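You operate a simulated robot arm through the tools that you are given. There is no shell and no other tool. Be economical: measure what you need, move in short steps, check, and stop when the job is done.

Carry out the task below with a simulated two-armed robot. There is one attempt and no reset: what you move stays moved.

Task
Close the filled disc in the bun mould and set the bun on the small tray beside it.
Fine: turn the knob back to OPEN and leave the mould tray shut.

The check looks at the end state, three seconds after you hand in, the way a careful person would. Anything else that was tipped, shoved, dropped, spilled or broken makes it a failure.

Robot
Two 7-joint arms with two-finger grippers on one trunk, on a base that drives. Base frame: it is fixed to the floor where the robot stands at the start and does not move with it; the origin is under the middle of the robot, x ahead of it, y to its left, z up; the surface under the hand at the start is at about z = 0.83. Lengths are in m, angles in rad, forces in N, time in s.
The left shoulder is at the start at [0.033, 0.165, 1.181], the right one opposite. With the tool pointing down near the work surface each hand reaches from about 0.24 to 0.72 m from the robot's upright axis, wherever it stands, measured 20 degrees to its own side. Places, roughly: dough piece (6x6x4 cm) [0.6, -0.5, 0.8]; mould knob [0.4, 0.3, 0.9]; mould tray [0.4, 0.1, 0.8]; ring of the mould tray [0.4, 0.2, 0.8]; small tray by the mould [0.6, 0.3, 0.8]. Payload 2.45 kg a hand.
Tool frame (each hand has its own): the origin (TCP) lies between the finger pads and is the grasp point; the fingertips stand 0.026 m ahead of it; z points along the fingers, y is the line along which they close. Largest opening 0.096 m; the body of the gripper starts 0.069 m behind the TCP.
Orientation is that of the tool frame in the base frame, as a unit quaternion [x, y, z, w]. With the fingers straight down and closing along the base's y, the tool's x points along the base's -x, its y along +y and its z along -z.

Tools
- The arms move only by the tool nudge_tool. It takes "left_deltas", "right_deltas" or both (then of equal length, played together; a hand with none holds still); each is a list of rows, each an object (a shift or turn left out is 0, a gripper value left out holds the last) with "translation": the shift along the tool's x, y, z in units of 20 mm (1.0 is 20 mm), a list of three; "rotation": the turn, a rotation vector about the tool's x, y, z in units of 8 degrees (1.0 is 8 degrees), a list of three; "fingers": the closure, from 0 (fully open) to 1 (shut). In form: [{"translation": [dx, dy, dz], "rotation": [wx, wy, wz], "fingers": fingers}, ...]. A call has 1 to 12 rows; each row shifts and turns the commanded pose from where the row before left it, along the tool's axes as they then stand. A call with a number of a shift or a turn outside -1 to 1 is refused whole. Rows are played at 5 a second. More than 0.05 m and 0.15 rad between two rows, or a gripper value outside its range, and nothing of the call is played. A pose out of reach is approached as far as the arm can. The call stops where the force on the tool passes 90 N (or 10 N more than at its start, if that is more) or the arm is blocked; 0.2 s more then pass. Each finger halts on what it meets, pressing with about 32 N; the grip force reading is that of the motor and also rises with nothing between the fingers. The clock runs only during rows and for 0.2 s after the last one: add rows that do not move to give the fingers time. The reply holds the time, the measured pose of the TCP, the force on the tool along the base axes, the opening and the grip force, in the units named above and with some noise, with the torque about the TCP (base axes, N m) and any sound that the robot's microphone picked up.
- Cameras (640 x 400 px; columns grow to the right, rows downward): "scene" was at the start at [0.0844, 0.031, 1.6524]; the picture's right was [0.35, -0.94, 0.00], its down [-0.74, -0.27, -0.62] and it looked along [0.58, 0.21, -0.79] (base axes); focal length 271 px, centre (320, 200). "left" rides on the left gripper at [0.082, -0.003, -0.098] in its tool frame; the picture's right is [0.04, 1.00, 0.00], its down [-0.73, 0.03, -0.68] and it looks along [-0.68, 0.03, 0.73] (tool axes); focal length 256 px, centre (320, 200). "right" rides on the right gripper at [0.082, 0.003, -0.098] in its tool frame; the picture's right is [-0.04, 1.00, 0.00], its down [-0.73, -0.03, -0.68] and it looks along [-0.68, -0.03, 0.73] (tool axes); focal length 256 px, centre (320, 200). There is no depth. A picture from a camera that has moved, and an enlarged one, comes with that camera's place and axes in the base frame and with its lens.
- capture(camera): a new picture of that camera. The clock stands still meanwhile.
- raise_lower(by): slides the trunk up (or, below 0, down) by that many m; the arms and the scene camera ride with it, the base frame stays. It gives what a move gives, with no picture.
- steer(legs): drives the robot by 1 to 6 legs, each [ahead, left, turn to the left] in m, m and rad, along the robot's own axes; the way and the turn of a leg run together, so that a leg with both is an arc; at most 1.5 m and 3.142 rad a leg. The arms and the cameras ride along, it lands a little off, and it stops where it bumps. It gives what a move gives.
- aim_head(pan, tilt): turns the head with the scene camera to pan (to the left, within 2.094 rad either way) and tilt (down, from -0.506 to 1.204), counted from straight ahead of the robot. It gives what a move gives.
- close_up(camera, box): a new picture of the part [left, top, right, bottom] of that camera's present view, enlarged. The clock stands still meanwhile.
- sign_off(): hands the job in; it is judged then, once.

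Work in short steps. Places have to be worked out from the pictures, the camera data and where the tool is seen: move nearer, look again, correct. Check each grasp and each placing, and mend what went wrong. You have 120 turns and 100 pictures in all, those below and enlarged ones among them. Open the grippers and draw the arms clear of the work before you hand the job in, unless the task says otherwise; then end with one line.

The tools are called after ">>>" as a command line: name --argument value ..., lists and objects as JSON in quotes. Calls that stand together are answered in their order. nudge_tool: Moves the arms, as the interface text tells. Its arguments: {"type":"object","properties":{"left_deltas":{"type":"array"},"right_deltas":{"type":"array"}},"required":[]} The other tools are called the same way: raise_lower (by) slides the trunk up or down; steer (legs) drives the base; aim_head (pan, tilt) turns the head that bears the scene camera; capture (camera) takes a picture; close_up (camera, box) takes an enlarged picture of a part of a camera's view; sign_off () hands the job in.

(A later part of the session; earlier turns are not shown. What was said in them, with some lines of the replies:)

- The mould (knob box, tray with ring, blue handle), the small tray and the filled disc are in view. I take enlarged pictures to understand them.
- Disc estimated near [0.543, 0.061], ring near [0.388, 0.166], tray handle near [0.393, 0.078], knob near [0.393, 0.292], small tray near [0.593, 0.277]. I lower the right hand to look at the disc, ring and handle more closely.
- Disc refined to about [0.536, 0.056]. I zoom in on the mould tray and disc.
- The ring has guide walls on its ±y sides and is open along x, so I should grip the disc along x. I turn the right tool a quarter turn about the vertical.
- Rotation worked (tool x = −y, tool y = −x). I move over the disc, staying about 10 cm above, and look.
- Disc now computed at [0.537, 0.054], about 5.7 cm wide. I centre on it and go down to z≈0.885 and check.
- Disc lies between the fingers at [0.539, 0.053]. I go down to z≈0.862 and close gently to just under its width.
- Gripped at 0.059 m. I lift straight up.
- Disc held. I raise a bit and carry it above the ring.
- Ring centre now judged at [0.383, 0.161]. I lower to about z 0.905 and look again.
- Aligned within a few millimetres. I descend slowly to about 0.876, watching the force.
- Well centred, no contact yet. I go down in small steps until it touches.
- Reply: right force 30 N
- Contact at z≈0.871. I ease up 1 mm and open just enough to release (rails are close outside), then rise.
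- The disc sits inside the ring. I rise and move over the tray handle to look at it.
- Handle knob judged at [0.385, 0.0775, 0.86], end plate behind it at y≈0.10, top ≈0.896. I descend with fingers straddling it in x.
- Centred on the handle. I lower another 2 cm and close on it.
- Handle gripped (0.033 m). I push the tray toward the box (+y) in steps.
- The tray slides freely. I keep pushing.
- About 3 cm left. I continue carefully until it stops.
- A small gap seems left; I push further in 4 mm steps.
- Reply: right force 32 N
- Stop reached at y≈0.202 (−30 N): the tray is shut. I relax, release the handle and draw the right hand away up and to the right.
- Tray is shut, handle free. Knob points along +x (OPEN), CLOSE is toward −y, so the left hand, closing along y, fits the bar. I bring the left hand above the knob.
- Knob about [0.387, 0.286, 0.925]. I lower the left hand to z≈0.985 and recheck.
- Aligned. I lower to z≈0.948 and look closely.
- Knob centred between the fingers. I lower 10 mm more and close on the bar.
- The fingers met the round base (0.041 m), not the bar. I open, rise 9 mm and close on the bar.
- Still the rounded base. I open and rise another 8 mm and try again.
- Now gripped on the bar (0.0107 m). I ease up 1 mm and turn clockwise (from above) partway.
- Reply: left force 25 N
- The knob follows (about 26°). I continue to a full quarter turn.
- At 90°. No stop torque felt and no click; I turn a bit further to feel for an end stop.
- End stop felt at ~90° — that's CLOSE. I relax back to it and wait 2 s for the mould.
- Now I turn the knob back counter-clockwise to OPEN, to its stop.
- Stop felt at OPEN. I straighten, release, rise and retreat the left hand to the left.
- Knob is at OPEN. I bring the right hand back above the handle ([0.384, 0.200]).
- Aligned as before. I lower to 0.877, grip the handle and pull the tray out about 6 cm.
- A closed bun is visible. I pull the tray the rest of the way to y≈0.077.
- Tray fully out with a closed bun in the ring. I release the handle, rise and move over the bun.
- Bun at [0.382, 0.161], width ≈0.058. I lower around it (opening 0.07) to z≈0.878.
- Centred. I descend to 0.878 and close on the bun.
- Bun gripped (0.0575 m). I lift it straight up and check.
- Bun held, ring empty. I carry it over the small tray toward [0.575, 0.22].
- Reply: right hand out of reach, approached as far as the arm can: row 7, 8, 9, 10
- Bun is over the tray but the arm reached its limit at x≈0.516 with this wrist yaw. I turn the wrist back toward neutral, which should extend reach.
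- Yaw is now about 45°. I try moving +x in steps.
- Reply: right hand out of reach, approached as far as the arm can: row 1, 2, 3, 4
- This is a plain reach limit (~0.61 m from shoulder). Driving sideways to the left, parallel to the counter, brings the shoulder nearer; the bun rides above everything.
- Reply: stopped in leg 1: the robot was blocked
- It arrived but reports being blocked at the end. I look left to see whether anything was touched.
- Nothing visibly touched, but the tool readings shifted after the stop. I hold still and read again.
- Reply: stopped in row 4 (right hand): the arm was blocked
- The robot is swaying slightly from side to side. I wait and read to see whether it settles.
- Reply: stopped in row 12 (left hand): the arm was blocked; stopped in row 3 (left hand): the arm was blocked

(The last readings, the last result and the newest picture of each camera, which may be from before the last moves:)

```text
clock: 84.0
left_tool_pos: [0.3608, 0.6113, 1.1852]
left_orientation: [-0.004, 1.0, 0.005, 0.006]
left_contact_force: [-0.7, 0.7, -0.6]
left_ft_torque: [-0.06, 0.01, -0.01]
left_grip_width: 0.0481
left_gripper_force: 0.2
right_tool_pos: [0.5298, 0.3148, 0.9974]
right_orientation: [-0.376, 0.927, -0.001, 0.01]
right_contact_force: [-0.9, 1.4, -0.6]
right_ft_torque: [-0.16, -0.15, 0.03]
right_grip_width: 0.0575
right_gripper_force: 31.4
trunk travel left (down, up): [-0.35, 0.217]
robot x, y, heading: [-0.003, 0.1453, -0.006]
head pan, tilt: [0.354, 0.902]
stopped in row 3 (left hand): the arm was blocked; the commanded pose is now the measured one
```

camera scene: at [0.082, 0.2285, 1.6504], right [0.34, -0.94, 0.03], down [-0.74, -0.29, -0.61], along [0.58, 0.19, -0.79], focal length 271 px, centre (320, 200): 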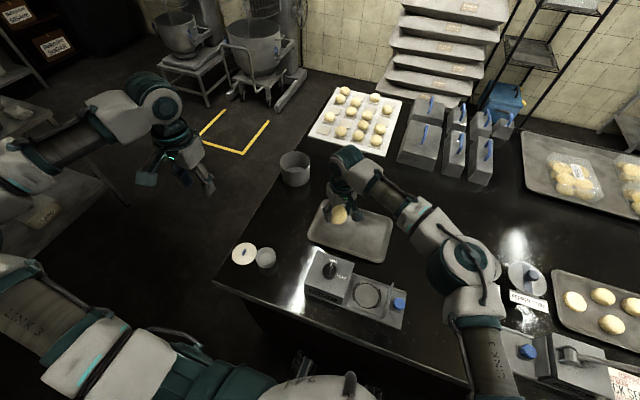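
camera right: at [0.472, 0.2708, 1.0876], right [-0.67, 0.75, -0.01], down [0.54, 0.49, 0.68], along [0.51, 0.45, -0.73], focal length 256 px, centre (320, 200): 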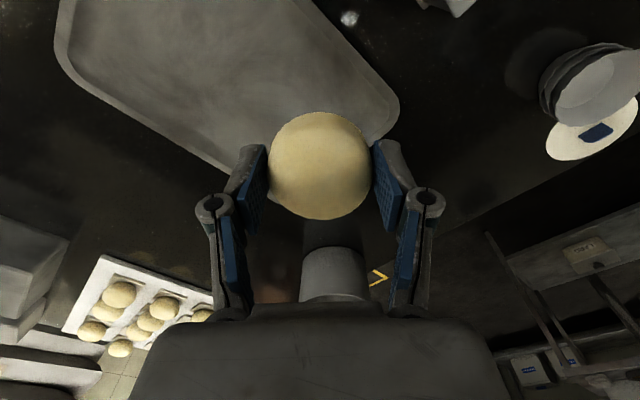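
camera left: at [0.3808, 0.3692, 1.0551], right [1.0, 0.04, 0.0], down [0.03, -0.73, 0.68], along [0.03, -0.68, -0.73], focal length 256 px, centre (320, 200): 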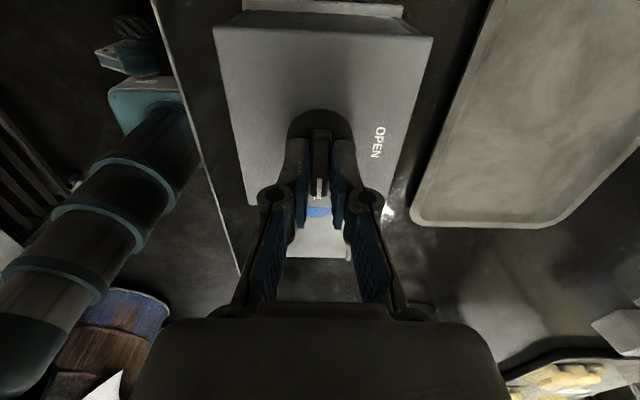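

The sway is getting smaller. I wait a bit more.

>>> nudge_tool --left_deltas '[{}, {}, {}, {}, {}, {}, {}, {}, {}, {}, {}, {}]'

>>> nudge_tool --left_deltas '[{}]'

>>> nudge_tool --left_deltas '[{}]'

>>> nudge_tool --left_deltas '[{}]'

```text
clock: 86.6
left_tool_pos: [0.3605, 0.5904, 1.1935]
left_orientation: [-0.003, 1.0, 0.014, 0.006]
left_contact_force: [-0.6, -0.2, -0.5]
left_ft_torque: [0.0, 0.06, 0.02]
left_grip_width: 0.0482
left_gripper_force: 0.2
right_tool_pos: [0.5312, 0.2943, 1.0001]
right_orientation: [-0.375, 0.927, 0.007, 0.013]
right_contact_force: [-0.6, 0.5, -1.4]
right_ft_torque: [-0.04, -0.02, -0.02]
right_grip_width: 0.0573
right_gripper_force: 31.9
trunk travel left (down, up): [-0.35, 0.217]
robot x, y, heading: [0.0013, 0.1377, -0.008]
head pan, tilt: [0.354, 0.902]
```

```text
clock: 87.0
left_tool_pos: [0.3607, 0.5962, 1.1902]
left_orientation: [-0.002, 1.0, 0.012, 0.005]
left_contact_force: [-0.4, 0.5, 0.0]
left_ft_torque: [0.01, 0.0, 0.01]
left_grip_width: 0.048
left_gripper_force: 0.1
right_tool_pos: [0.5332, 0.3008, 0.9989]
right_orientation: [-0.375, 0.927, 0.003, 0.011]
right_contact_force: [-1.0, 0.8, -0.4]
right_ft_torque: [-0.02, -0.05, -0.04]
right_grip_width: 0.0573
right_gripper_force: 31.7
trunk travel left (down, up): [-0.35, 0.217]
robot x, y, heading: [-0.0026, 0.1376, -0.004]
head pan, tilt: [0.354, 0.902]
```

```text
clock: 87.4
left_tool_pos: [0.3607, 0.5641, 1.2009]
left_orientation: [-0.001, 1.0, 0.024, 0.005]
left_contact_force: [-0.6, -0.7, -0.4]
left_ft_torque: [0.01, 0.02, -0.01]
left_grip_width: 0.0479
left_gripper_force: 0.0
right_tool_pos: [0.5311, 0.2718, 1.0024]
right_orientation: [-0.374, 0.927, 0.015, 0.016]
right_contact_force: [1.7, -0.9, -0.5]
right_ft_torque: [0.11, 0.07, 0.02]
right_grip_width: 0.057
right_gripper_force: 32.3
trunk travel left (down, up): [-0.35, 0.217]
robot x, y, heading: [-0.001, 0.1356, -0.009]
head pan, tilt: [0.354, 0.902]
```

```text
clock: 88.0
left_tool_pos: [0.3563, 0.5614, 1.2056]
left_orientation: [-0.002, 1.0, 0.027, 0.007]
left_contact_force: [-0.3, 0.2, 1.1]
left_ft_torque: [0.07, -0.03, -0.02]
left_grip_width: 0.0478
left_gripper_force: 0.1
right_tool_pos: [0.5312, 0.2741, 1.0058]
right_orientation: [-0.375, 0.927, 0.017, 0.018]
right_contact_force: [0.9, -0.5, -0.6]
right_ft_torque: [0.08, 0.09, 0.01]
right_grip_width: 0.0571
right_gripper_force: 31.6
trunk travel left (down, up): [-0.35, 0.217]
robot x, y, heading: [-0.0001, 0.1368, -0.005]
head pan, tilt: [0.354, 0.902]
stopped in row 1 (left hand): the arm was blocked; the commanded pose is now the measured one
```

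The sway isn't dying; the base may be pressing on something. I back off 4 cm to the right.

>>> steer --legs '[[0, -0.04, 0]]'

>>> nudge_tool --left_deltas '[{}, {}, {}]'

>>> nudge_tool --left_deltas '[{}, {}]'

>>> capture --camera "scene"

```text
clock: 88.9
left_tool_pos: [0.3576, 0.5363, 1.202]
left_orientation: [-0.005, 1.0, 0.02, 0.006]
left_contact_force: [-0.1, 0.0, 0.3]
left_ft_torque: [0.0, 0.01, 0.02]
left_grip_width: 0.0482
left_gripper_force: 0.0
right_tool_pos: [0.5293, 0.2467, 1.0039]
right_orientation: [-0.376, 0.926, 0.013, 0.016]
right_contact_force: [1.1, -0.3, -0.5]
right_ft_torque: [0.04, 0.02, -0.01]
right_grip_width: 0.0576
right_gripper_force: 32.3
trunk travel left (down, up): [-0.35, 0.217]
robot x, y, heading: [-0.0047, 0.1048, -0.004]
head pan, tilt: [0.354, 0.902]
```

```text
clock: 89.7
left_tool_pos: [0.3532, 0.5363, 1.202]
left_orientation: [-0.003, 1.0, 0.021, 0.009]
left_contact_force: [-0.4, 0.2, 0.0]
left_ft_torque: [-0.01, 0.01, -0.03]
left_grip_width: 0.0478
left_gripper_force: 0.1
right_tool_pos: [0.5272, 0.2446, 1.0052]
right_orientation: [-0.375, 0.927, 0.013, 0.018]
right_contact_force: [0.4, -0.2, -0.7]
right_ft_torque: [-0.05, 0.02, 0.03]
right_grip_width: 0.0574
right_gripper_force: 31.9
trunk travel left (down, up): [-0.35, 0.217]
robot x, y, heading: [-0.0034, 0.103, -0.009]
head pan, tilt: [0.354, 0.902]
```

```text
clock: 90.3
left_tool_pos: [0.3546, 0.5402, 1.2003]
left_orientation: [-0.005, 1.0, 0.019, 0.009]
left_contact_force: [0.5, -1.2, -0.3]
left_ft_torque: [0.0, 0.02, 0.01]
left_grip_width: 0.0479
left_gripper_force: 0.1
right_tool_pos: [0.5277, 0.2492, 1.0048]
right_orientation: [-0.376, 0.927, 0.011, 0.016]
right_contact_force: [-0.6, 0.1, -0.3]
right_ft_torque: [0.0, 0.02, 0.02]
right_grip_width: 0.0572
right_gripper_force: 31.9
trunk travel left (down, up): [-0.35, 0.217]
robot x, y, heading: [-0.0049, 0.1032, -0.008]
head pan, tilt: [0.354, 0.902]
```

```text
40 pictures are left
camera scene: at [0.0821, 0.1386, 1.6523], right [0.34, -0.94, 0.0], down [-0.74, -0.27, -0.62], along [0.58, 0.21, -0.79], focal length 271 px, centre (320, 200)
```

scene: 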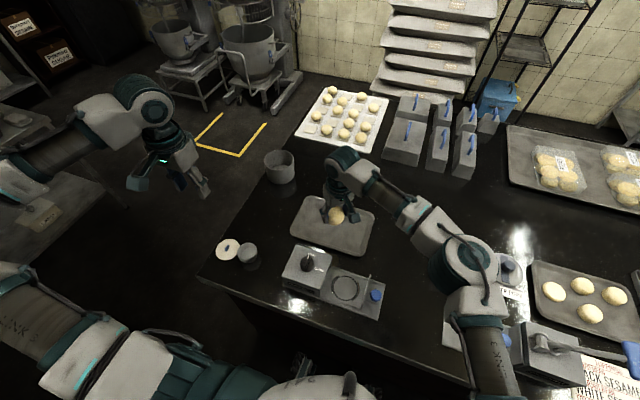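

Stable again (robot y≈0.103), bun still held. I correct the small tool tilt and move toward [0.562, 0.222].

>>> nudge_tool --right_deltas '[{"rotation": [0.06, 0.27, 0]}, {"translation": [-0.1, -0.72, 0.2]}, {"translation": [-0.1, -0.72, 0.2]}, {"translation": [-0.1, -0.72, 0.2]}, {}, {}]'

>>> close_up --camera "scene" --box '[260, 140, 420, 260]'

>>> capture --camera "right"

```text
clock: 91.7
left_tool_pos: [0.3546, 0.5389, 1.2024]
left_orientation: [-0.004, 1.0, 0.019, 0.008]
left_contact_force: [0.1, -0.6, 0.7]
left_ft_torque: [-0.04, 0.0, -0.04]
left_grip_width: 0.0478
left_gripper_force: 0.0
right_tool_pos: [0.5604, 0.2194, 0.9928]
right_orientation: [-0.376, 0.927, 0.0, 0.001]
right_contact_force: [-0.2, 0.2, -0.6]
right_ft_torque: [0.02, 0.0, -0.01]
right_grip_width: 0.0574
right_gripper_force: 32.4
trunk travel left (down, up): [-0.35, 0.217]
robot x, y, heading: [-0.001, 0.1022, -0.008]
head pan, tilt: [0.354, 0.902]
```

```text
3.33 times, centred on (340, 200) of scene
camera zoom: at [0.0822, 0.1358, 1.6523], right [0.34, -0.94, 0.0], down [-0.74, -0.27, -0.62], along [0.58, 0.21, -0.79], focal length 902 px, centre (253, 200)
```

zoom: 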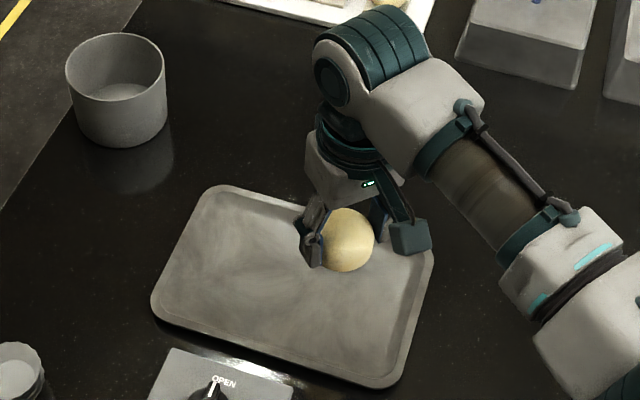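

```text
38 pictures are left
camera right: at [0.5001, 0.1652, 1.091], right [-0.67, 0.75, 0.0], down [0.55, 0.49, 0.68], along [0.51, 0.45, -0.73], focal length 256 px, centre (320, 200)
```

right: 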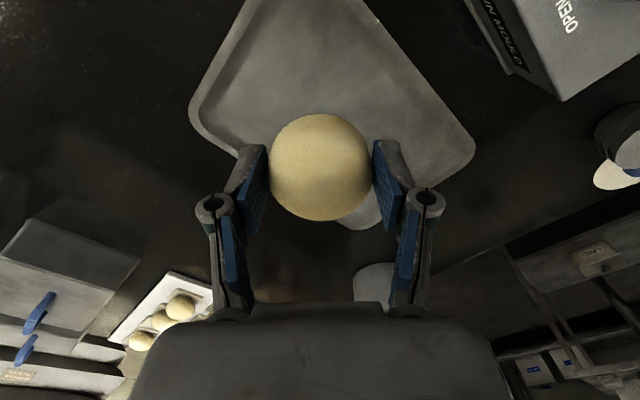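

Over the tray, well inside its rim. I lower with the arm to z≈0.89 and check reach.

>>> nudge_tool --right_deltas '[{"translation": [0, 0, 1]}, {"translation": [0, 0, 1]}, {"translation": [0, 0, 1]}, {"translation": [0, 0, 1]}, {"translation": [0, 0, 0.9]}, {}]'

>>> close_up --camera "scene" --box '[260, 140, 420, 260]'

>>> capture --camera "right"

```text
clock: 93.1
left_tool_pos: [0.3546, 0.5388, 1.201]
left_orientation: [-0.005, 1.0, 0.02, 0.008]
left_contact_force: [-0.7, -0.5, 0.3]
left_ft_torque: [0.0, 0.0, 0.02]
left_grip_width: 0.048
left_gripper_force: 0.0
right_tool_pos: [0.5613, 0.2205, 0.8943]
right_orientation: [-0.375, 0.927, 0.0, 0.001]
right_contact_force: [-0.3, -0.2, -1.8]
right_ft_torque: [-0.01, 0.0, 0.02]
right_grip_width: 0.0575
right_gripper_force: 32.3
trunk travel left (down, up): [-0.35, 0.217]
robot x, y, heading: [0.0023, 0.1018, -0.007]
head pan, tilt: [0.354, 0.902]
```

```text
3.33 times, centred on (340, 200) of scene
camera zoom: at [0.082, 0.1358, 1.6524], right [0.34, -0.94, 0.0], down [-0.74, -0.27, -0.62], along [0.58, 0.21, -0.79], focal length 902 px, centre (253, 200)
```

zoom: 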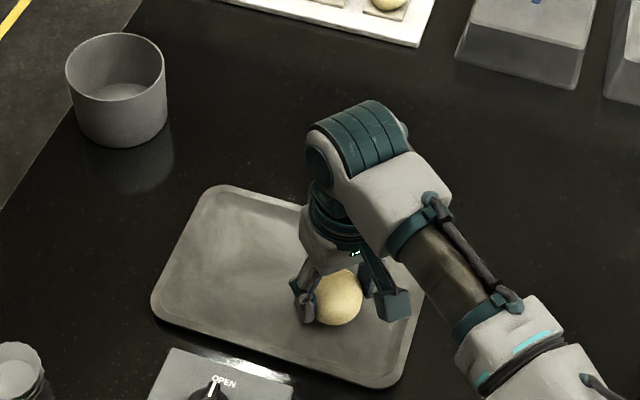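

```text
36 pictures are left
camera right: at [0.5005, 0.1662, 0.9925], right [-0.67, 0.75, 0.0], down [0.55, 0.49, 0.68], along [0.51, 0.45, -0.73], focal length 256 px, centre (320, 200)
```

right: 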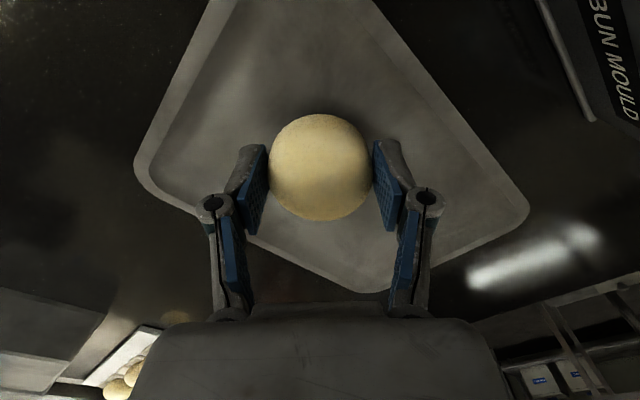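

In reach, bun clearly inside the tray. I lower in small steps to touch down.

>>> nudge_tool --right_deltas '[{"translation": [0, 0, 0.5]}, {"translation": [0, 0, 0.3]}, {"translation": [0, 0, 0.15]}, {}]'

```text
clock: 94.1
left_tool_pos: [0.3538, 0.5389, 1.2012]
left_orientation: [-0.004, 1.0, 0.019, 0.009]
left_contact_force: [-0.6, 0.3, -0.5]
left_ft_torque: [0.0, 0.0, 0.0]
left_grip_width: 0.0479
left_gripper_force: 0.0
right_tool_pos: [0.5625, 0.2211, 0.8755]
right_orientation: [-0.376, 0.927, 0.001, 0.001]
right_contact_force: [-0.5, 0.0, -0.4]
right_ft_torque: [0.01, 0.0, -0.01]
right_grip_width: 0.0576
right_gripper_force: 32.0
trunk travel left (down, up): [-0.35, 0.217]
robot x, y, heading: [-0.0041, 0.1035, -0.004]
head pan, tilt: [0.354, 0.902]
```

>>> nudge_tool --right_deltas '[{"translation": [0, 0, 0.15]}, {"translation": [0, 0, 0.1]}, {}]'

```text
clock: 94.9
left_tool_pos: [0.3532, 0.5383, 1.2011]
left_orientation: [-0.004, 1.0, 0.019, 0.009]
left_contact_force: [-0.1, -0.1, 0.2]
left_ft_torque: [0.01, -0.02, 0.02]
left_grip_width: 0.0479
left_gripper_force: 0.0
right_tool_pos: [0.5631, 0.221, 0.8709]
right_orientation: [-0.375, 0.927, 0.0, 0.001]
right_contact_force: [1.5, -0.4, 3.0]
right_ft_torque: [0.01, -0.07, 0.0]
right_grip_width: 0.0575
right_gripper_force: 31.9
trunk travel left (down, up): [-0.35, 0.217]
robot x, y, heading: [-0.003, 0.1048, -0.004]
head pan, tilt: [0.354, 0.902]
```

Light contact (3 N) at z≈0.871: the bun rests on the tray. I open gently, then rise straight up.

>>> nudge_tool --right_deltas '[{"fingers": 0.36}, {"fingers": 0.25}, {}, {"translation": [0, 0, -0.5]}, {"translation": [0, 0, -1]}, {"translation": [0, 0, -1]}, {"translation": [0, 0, -1]}, {"translation": [0, 0, -1]}, {"translation": [0, 0, -1]}, {}]'

>>> capture --camera "right"

```text
clock: 97.1
left_tool_pos: [0.3541, 0.5395, 1.2008]
left_orientation: [-0.005, 1.0, 0.019, 0.008]
left_contact_force: [-0.1, -1.1, -0.1]
left_ft_torque: [0.02, -0.04, 0.0]
left_grip_width: 0.048
left_gripper_force: 0.1
right_tool_pos: [0.5619, 0.2212, 0.9816]
right_orientation: [-0.374, 0.927, 0.001, 0.0]
right_contact_force: [0.0, 0.4, 0.5]
right_ft_torque: [-0.02, 0.01, -0.02]
right_grip_width: 0.0719
right_gripper_force: 0.1
trunk travel left (down, up): [-0.35, 0.217]
robot x, y, heading: [-0.0003, 0.1038, -0.007]
head pan, tilt: [0.354, 0.902]
```

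```text
35 pictures are left
camera right: at [0.5016, 0.1665, 1.0795], right [-0.67, 0.75, 0.0], down [0.55, 0.49, 0.68], along [0.51, 0.45, -0.73], focal length 256 px, centre (320, 200)
```

right: 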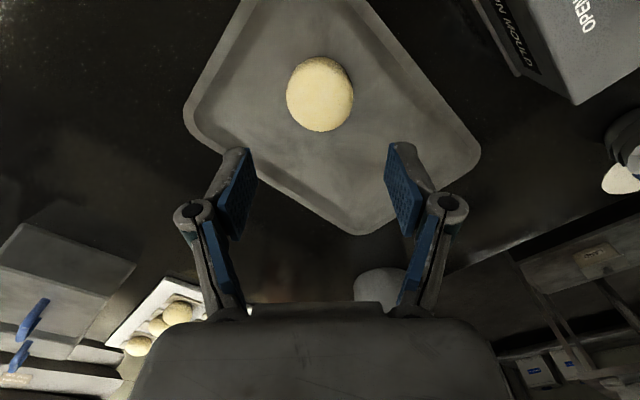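

The bun sits on the small tray. I move the right hand back over the tray handle and restore the wrist yaw.

>>> nudge_tool --right_deltas '[{"translation": [0.942, 0.095, 0]}, {"translation": [0.942, 0.095, 0]}, {"translation": [0.942, 0.095, 0]}, {"translation": [0.942, 0.095, 0]}, {"translation": [0.942, 0.095, 0]}, {"translation": [0.942, 0.095, 0]}, {"translation": [0.942, 0.095, 0]}, {"translation": [0.942, 0.095, 0]}, {"translation": [0.942, 0.095, 0]}, {"translation": [0.942, 0.095, 0]}, {"translation": [0.942, 0.095, 0]}, {"translation": [0.942, 0.095, 0]}]'

>>> nudge_tool --right_deltas '[{"rotation": [0, 0, -0.96]}, {"rotation": [0, 0, -0.96]}, {"rotation": [0, 0, -0.96]}, {"rotation": [0, 0, -0.96]}, {"rotation": [0, 0, -0.96]}, {"rotation": [0, 0, -0.96], "fingers": 0.3}, {}]'

>>> capture --camera "right"

```text
clock: 99.7
left_tool_pos: [0.3537, 0.5375, 1.202]
left_orientation: [-0.004, 1.0, 0.02, 0.008]
left_contact_force: [0.4, -0.6, 0.4]
left_ft_torque: [0.0, -0.05, -0.02]
left_grip_width: 0.0478
left_gripper_force: 0.1
right_tool_pos: [0.3839, 0.0785, 0.9818]
right_orientation: [-0.376, 0.927, 0.001, 0.003]
right_contact_force: [-0.7, -0.3, -0.5]
right_ft_torque: [0.0, 0.02, -0.01]
right_grip_width: 0.0719
right_gripper_force: 0.0
trunk travel left (down, up): [-0.35, 0.217]
robot x, y, heading: [-0.0048, 0.1026, -0.006]
head pan, tilt: [0.354, 0.902]
```

```text
clock: 101.3
left_tool_pos: [0.3536, 0.5399, 1.2018]
left_orientation: [-0.005, 1.0, 0.019, 0.009]
left_contact_force: [0.3, 0.9, -0.3]
left_ft_torque: [0.03, 0.0, 0.02]
left_grip_width: 0.048
left_gripper_force: 0.0
right_tool_pos: [0.3827, 0.0794, 0.9798]
right_orientation: [0.709, -0.705, 0.0, -0.002]
right_contact_force: [-0.7, 0.6, 0.2]
right_ft_torque: [-0.02, 0.01, -0.03]
right_grip_width: 0.0674
right_gripper_force: 0.0
trunk travel left (down, up): [-0.35, 0.217]
robot x, y, heading: [-0.002, 0.1029, -0.005]
head pan, tilt: [0.354, 0.902]
```

```text
34 pictures are left
camera right: at [0.3799, -0.0018, 1.0789], right [-1.0, 0.03, 0.0], down [0.02, 0.73, 0.68], along [0.02, 0.68, -0.73], focal length 256 px, centre (320, 200)
```

right: 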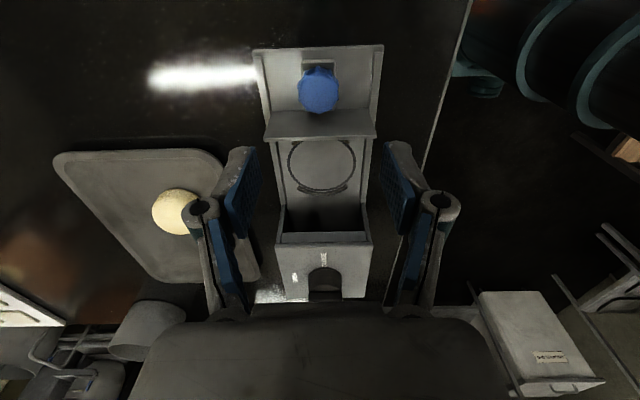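

Aligned with the handle. I descend and grip it.

>>> nudge_tool --right_deltas '[{"translation": [0.05, -0.1, 1], "fingers": 0.35}, {"translation": [0, 0, 1]}, {"translation": [0, 0, 1]}, {"translation": [0, 0, 1]}, {"translation": [0, 0, 1]}, {"translation": [0, 0, 0.1]}, {"fingers": 0.5}, {"fingers": 0.65}, {"fingers": 0.8}, {}, {}]'

>>> capture --camera "right"

```text
clock: 103.7
left_tool_pos: [0.3538, 0.5393, 1.2019]
left_orientation: [-0.005, 1.0, 0.019, 0.009]
left_contact_force: [-0.3, 0.8, 0.2]
left_ft_torque: [-0.02, 0.02, -0.01]
left_grip_width: 0.0482
left_gripper_force: 0.1
right_tool_pos: [0.3843, 0.0786, 0.8786]
right_orientation: [0.708, -0.706, -0.001, -0.001]
right_contact_force: [-3.1, 0.2, -1.4]
right_ft_torque: [-0.02, 0.13, 0.0]
right_grip_width: 0.033
right_gripper_force: 44.7
trunk travel left (down, up): [-0.35, 0.217]
robot x, y, heading: [-0.0041, 0.1029, -0.005]
head pan, tilt: [0.354, 0.902]
```

```text
33 pictures are left
camera right: at [0.381, -0.0028, 0.9769], right [-1.0, 0.04, 0.0], down [0.03, 0.73, 0.68], along [0.03, 0.68, -0.73], focal length 256 px, centre (320, 200)
```

right: 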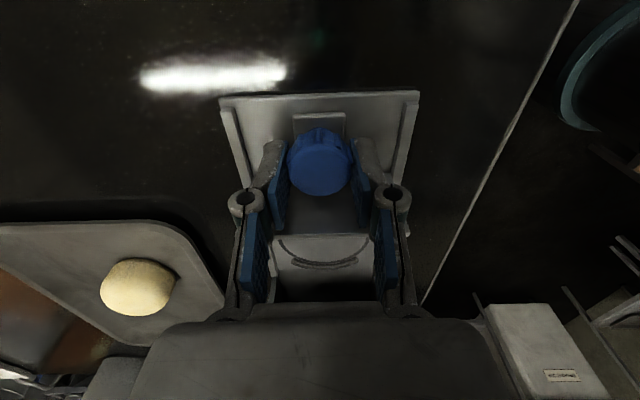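

Gripped. I push the empty tray shut (12.4 cm), slower at the end.

>>> nudge_tool --right_deltas '[{"translation": [-0.6, 0, 0]}, {"translation": [-0.6, 0, 0]}, {"translation": [-0.6, 0, 0]}, {"translation": [-0.6, 0, 0]}, {"translation": [-0.6, 0, 0]}, {"translation": [-0.6, 0, 0]}, {"translation": [-0.6, 0, 0]}, {"translation": [-0.6, 0, 0]}, {"translation": [-0.6, 0, 0]}, {"translation": [-0.5, 0, 0]}, {"translation": [-0.25, 0, 0]}, {}]'

>>> nudge_tool --right_deltas '[{"translation": [-0.15, 0, 0]}, {"translation": [-0.15, 0, 0]}, {}]'

```text
clock: 106.3
left_tool_pos: [0.3527, 0.5336, 1.2029]
left_orientation: [-0.004, 1.0, 0.021, 0.009]
left_contact_force: [-0.2, -0.5, 0.2]
left_ft_torque: [0.02, 0.01, 0.03]
left_grip_width: 0.0479
left_gripper_force: 0.0
right_tool_pos: [0.3838, 0.1971, 0.8792]
right_orientation: [0.708, -0.707, 0.0, -0.001]
right_contact_force: [-18.8, -24.6, -15.0]
right_ft_torque: [-0.16, 0.43, 0.08]
right_grip_width: 0.033
right_gripper_force: 44.7
trunk travel left (down, up): [-0.35, 0.217]
robot x, y, heading: [-0.0, 0.1054, -0.007]
head pan, tilt: [0.354, 0.902]
```

```text
clock: 107.1
left_tool_pos: [0.3518, 0.5339, 1.2026]
left_orientation: [-0.004, 1.0, 0.022, 0.009]
left_contact_force: [0.1, -0.3, -0.7]
left_ft_torque: [0.01, -0.01, 0.01]
left_grip_width: 0.0482
left_gripper_force: 0.1
right_tool_pos: [0.3832, 0.2032, 0.8805]
right_orientation: [0.708, -0.706, 0.001, -0.001]
right_contact_force: [-15.9, -32.5, -6.0]
right_ft_torque: [-0.65, 0.26, -0.04]
right_grip_width: 0.0329
right_gripper_force: 44.7
trunk travel left (down, up): [-0.35, 0.217]
robot x, y, heading: [0.0002, 0.1028, -0.008]
head pan, tilt: [0.354, 0.902]
```

Reads −32 N at y≈0.203, as when shut before. One more small push to confirm it's against the stop.

>>> nudge_tool --right_deltas '[{"translation": [-0.15, 0, 0]}, {"translation": [-0.1, 0, 0]}, {}]'

>>> close_up --camera "right" --box '[200, 180, 440, 330]'

```text
clock: 107.9
left_tool_pos: [0.3524, 0.5343, 1.2036]
left_orientation: [-0.005, 1.0, 0.021, 0.009]
left_contact_force: [0.3, -0.4, 0.5]
left_ft_torque: [-0.02, -0.05, 0.0]
left_grip_width: 0.0478
left_gripper_force: 0.1
right_tool_pos: [0.3851, 0.2096, 0.8806]
right_orientation: [0.708, -0.707, 0.0, -0.001]
right_contact_force: [-8.1, -26.2, 6.7]
right_ft_torque: [-0.99, 0.34, -1.06]
right_grip_width: 0.0317
right_gripper_force: 44.8
trunk travel left (down, up): [-0.35, 0.217]
robot x, y, heading: [-0.0029, 0.1, -0.006]
head pan, tilt: [0.354, 0.902]
```

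```text
2.67 times, centred on (320, 255) of right
camera zoom: at [0.3805, 0.127, 0.9785], right [-1.0, 0.04, 0.0], down [0.03, 0.73, 0.68], along [0.03, 0.68, -0.73], focal length 683 px, centre (320, 53)
```

zoom: 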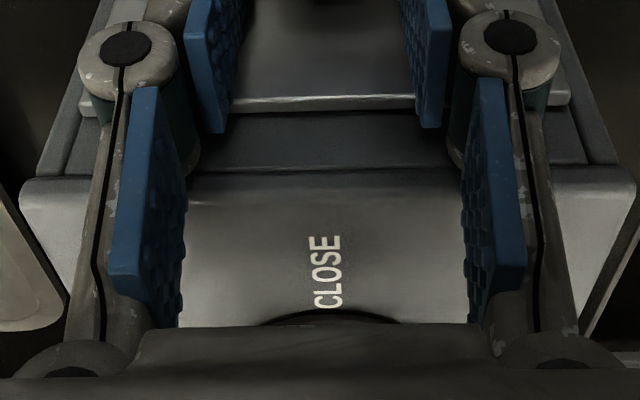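

The fingers just slipped past the handle, so the tray is at its stop. I ease back, release, rise and withdraw to the right.

>>> nudge_tool --right_deltas '[{"fingers": 0.5}, {"fingers": 0.35}, {}, {"translation": [0.3, 0, 0]}, {"translation": [0, 0, -1]}, {"translation": [0, 0, -1]}, {"translation": [0, 0, -1]}, {"translation": [0.5, 0, -1]}, {"translation": [1, 0, -1]}, {"translation": [1, 0, 0]}, {"translation": [1, 0, 0]}, {"translation": [1, 0, 0]}]'

>>> nudge_tool --right_deltas '[{"translation": [1, 0, 0]}, {"translation": [1, 0, 0]}, {"translation": [1, 0, 0]}, {"translation": [1, 0, 0]}, {"translation": [1, 0, 0]}, {"translation": [0, 0, -1], "fingers": 0}, {"translation": [0, 0, -1]}]'

>>> capture --camera "scene"

>>> close_up --camera "scene" --box '[250, 190, 410, 310]'

```text
clock: 110.5
left_tool_pos: [0.353, 0.5374, 1.2024]
left_orientation: [-0.004, 1.0, 0.02, 0.009]
left_contact_force: [-0.2, 0.3, 0.0]
left_ft_torque: [0.01, 0.03, -0.01]
left_grip_width: 0.0479
left_gripper_force: 0.0
right_tool_pos: [0.3851, 0.1182, 0.9781]
right_orientation: [0.71, -0.705, 0.0, -0.001]
right_contact_force: [-0.3, -0.4, 0.0]
right_ft_torque: [0.01, 0.0, 0.01]
right_grip_width: 0.0625
right_gripper_force: 0.0
trunk travel left (down, up): [-0.35, 0.217]
robot x, y, heading: [-0.0024, 0.103, -0.005]
head pan, tilt: [0.354, 0.902]
```

```text
clock: 112.1
left_tool_pos: [0.3542, 0.5385, 1.2014]
left_orientation: [-0.005, 1.0, 0.019, 0.01]
left_contact_force: [0.5, 0.2, 0.6]
left_ft_torque: [0.01, 0.01, 0.02]
left_grip_width: 0.048
left_gripper_force: 0.1
right_tool_pos: [0.3847, 0.018, 1.0194]
right_orientation: [0.709, -0.706, 0.0, 0.0]
right_contact_force: [-0.6, 0.3, 0.3]
right_ft_torque: [-0.02, -0.01, 0.0]
right_grip_width: 0.0961
right_gripper_force: 0.0
trunk travel left (down, up): [-0.35, 0.217]
robot x, y, heading: [-0.0009, 0.1041, -0.005]
head pan, tilt: [0.354, 0.902]
```

```text
31 pictures are left
camera scene: at [0.081, 0.1336, 1.6525], right [0.34, -0.94, 0.0], down [-0.74, -0.27, -0.62], along [0.58, 0.21, -0.79], focal length 271 px, centre (320, 200)
```

scene: 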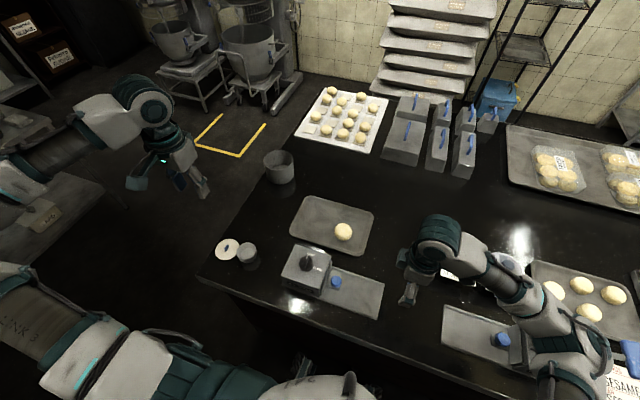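

```text
3.33 times, centred on (330, 250) of scene
camera zoom: at [0.081, 0.1336, 1.6525], right [0.34, -0.94, 0.0], down [-0.74, -0.27, -0.62], along [0.58, 0.21, -0.79], focal length 902 px, centre (287, 33)
```

zoom: 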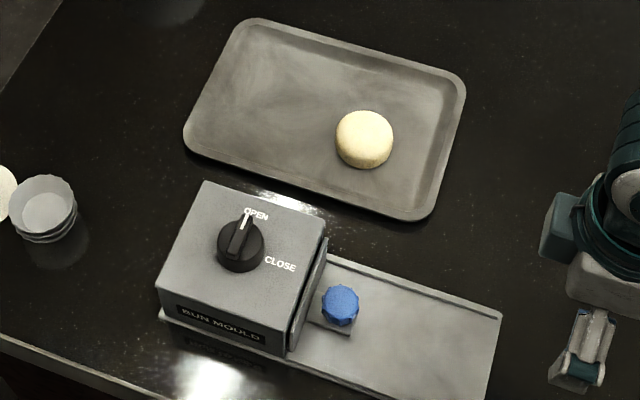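

Bun on the tray, knob at OPEN, mould tray shut. I open the left gripper fully, raise the right hand and check the jars on the right.

>>> nudge_tool --right_deltas '[{"translation": [0, 0, -1]}, {"translation": [0, 0, -1]}, {"translation": [0, 0, -1]}, {"translation": [0, 0, -1]}, {"translation": [0, 0, -1]}]' --left_deltas '[{"fingers": 0}, {}, {}, {}, {}]'

>>> aim_head --pan -0.2 --tilt 0.8

>>> capture --camera "scene"

>>> capture --camera "right"

```text
clock: 113.3
left_tool_pos: [0.3531, 0.5389, 1.2013]
left_orientation: [-0.005, 1.0, 0.019, 0.009]
left_contact_force: [-0.5, -0.1, 0.4]
left_ft_torque: [-0.01, -0.02, 0.01]
left_grip_width: 0.0959
left_gripper_force: 0.0
right_tool_pos: [0.3843, 0.0166, 1.1199]
right_orientation: [0.708, -0.706, 0.0, -0.001]
right_contact_force: [0.2, -1.0, 0.0]
right_ft_torque: [-0.03, 0.02, 0.01]
right_grip_width: 0.096
right_gripper_force: 0.1
trunk travel left (down, up): [-0.35, 0.217]
robot x, y, heading: [-0.0045, 0.1029, -0.007]
head pan, tilt: [0.354, 0.902]
```

```text
clock: 114.2
left_tool_pos: [0.3536, 0.5389, 1.2016]
left_orientation: [-0.005, 1.0, 0.019, 0.009]
left_contact_force: [0.1, 0.2, -0.5]
left_ft_torque: [0.0, 0.01, 0.02]
left_grip_width: 0.0961
left_gripper_force: 0.1
right_tool_pos: [0.3866, 0.0161, 1.1193]
right_orientation: [0.708, -0.706, 0.001, -0.001]
right_contact_force: [-1.0, -0.3, -0.8]
right_ft_torque: [0.01, 0.0, 0.0]
right_grip_width: 0.0959
right_gripper_force: 0.0
trunk travel left (down, up): [-0.35, 0.217]
robot x, y, heading: [-0.0008, 0.0997, -0.006]
head pan, tilt: [-0.201, 0.799]
```

```text
29 pictures are left
camera scene: at [0.0894, 0.0907, 1.6605], right [-0.2, -0.98, 0.0], down [-0.7, 0.14, -0.7], along [0.68, -0.14, -0.72], focal length 271 px, centre (320, 200)
```

scene: 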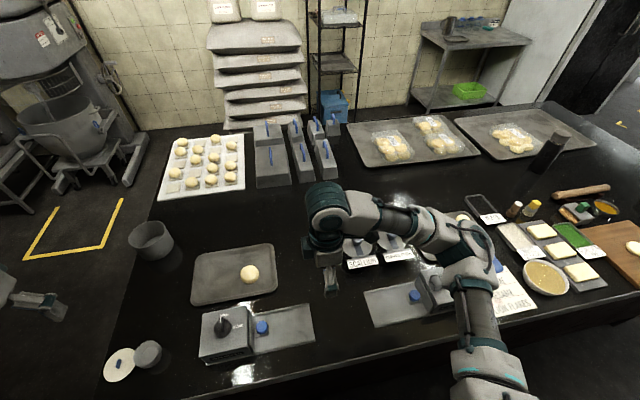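

```text
28 pictures are left
camera right: at [0.3821, -0.0657, 1.2176], right [-1.0, 0.04, 0.0], down [0.03, 0.73, 0.68], along [0.03, 0.68, -0.73], focal length 256 px, centre (320, 200)
```

right: 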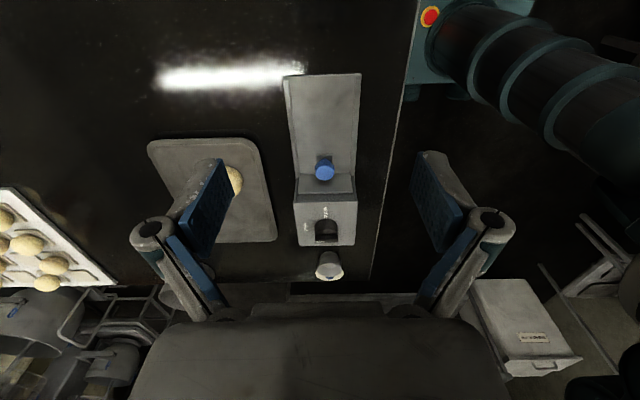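

Jars, labels and trays all stand where they were, both grippers are open and the arms are clear of the work. I hand in.

>>> sign_off

```text
The job is handed in.
```

The filled disc was closed into a bun and the bun now sits on the small tray; the mould knob is back at OPEN and the mould tray is shut. The base was stopped once while driving left and swayed for a few seconds; I saw nothing knocked over or moved afterwards.
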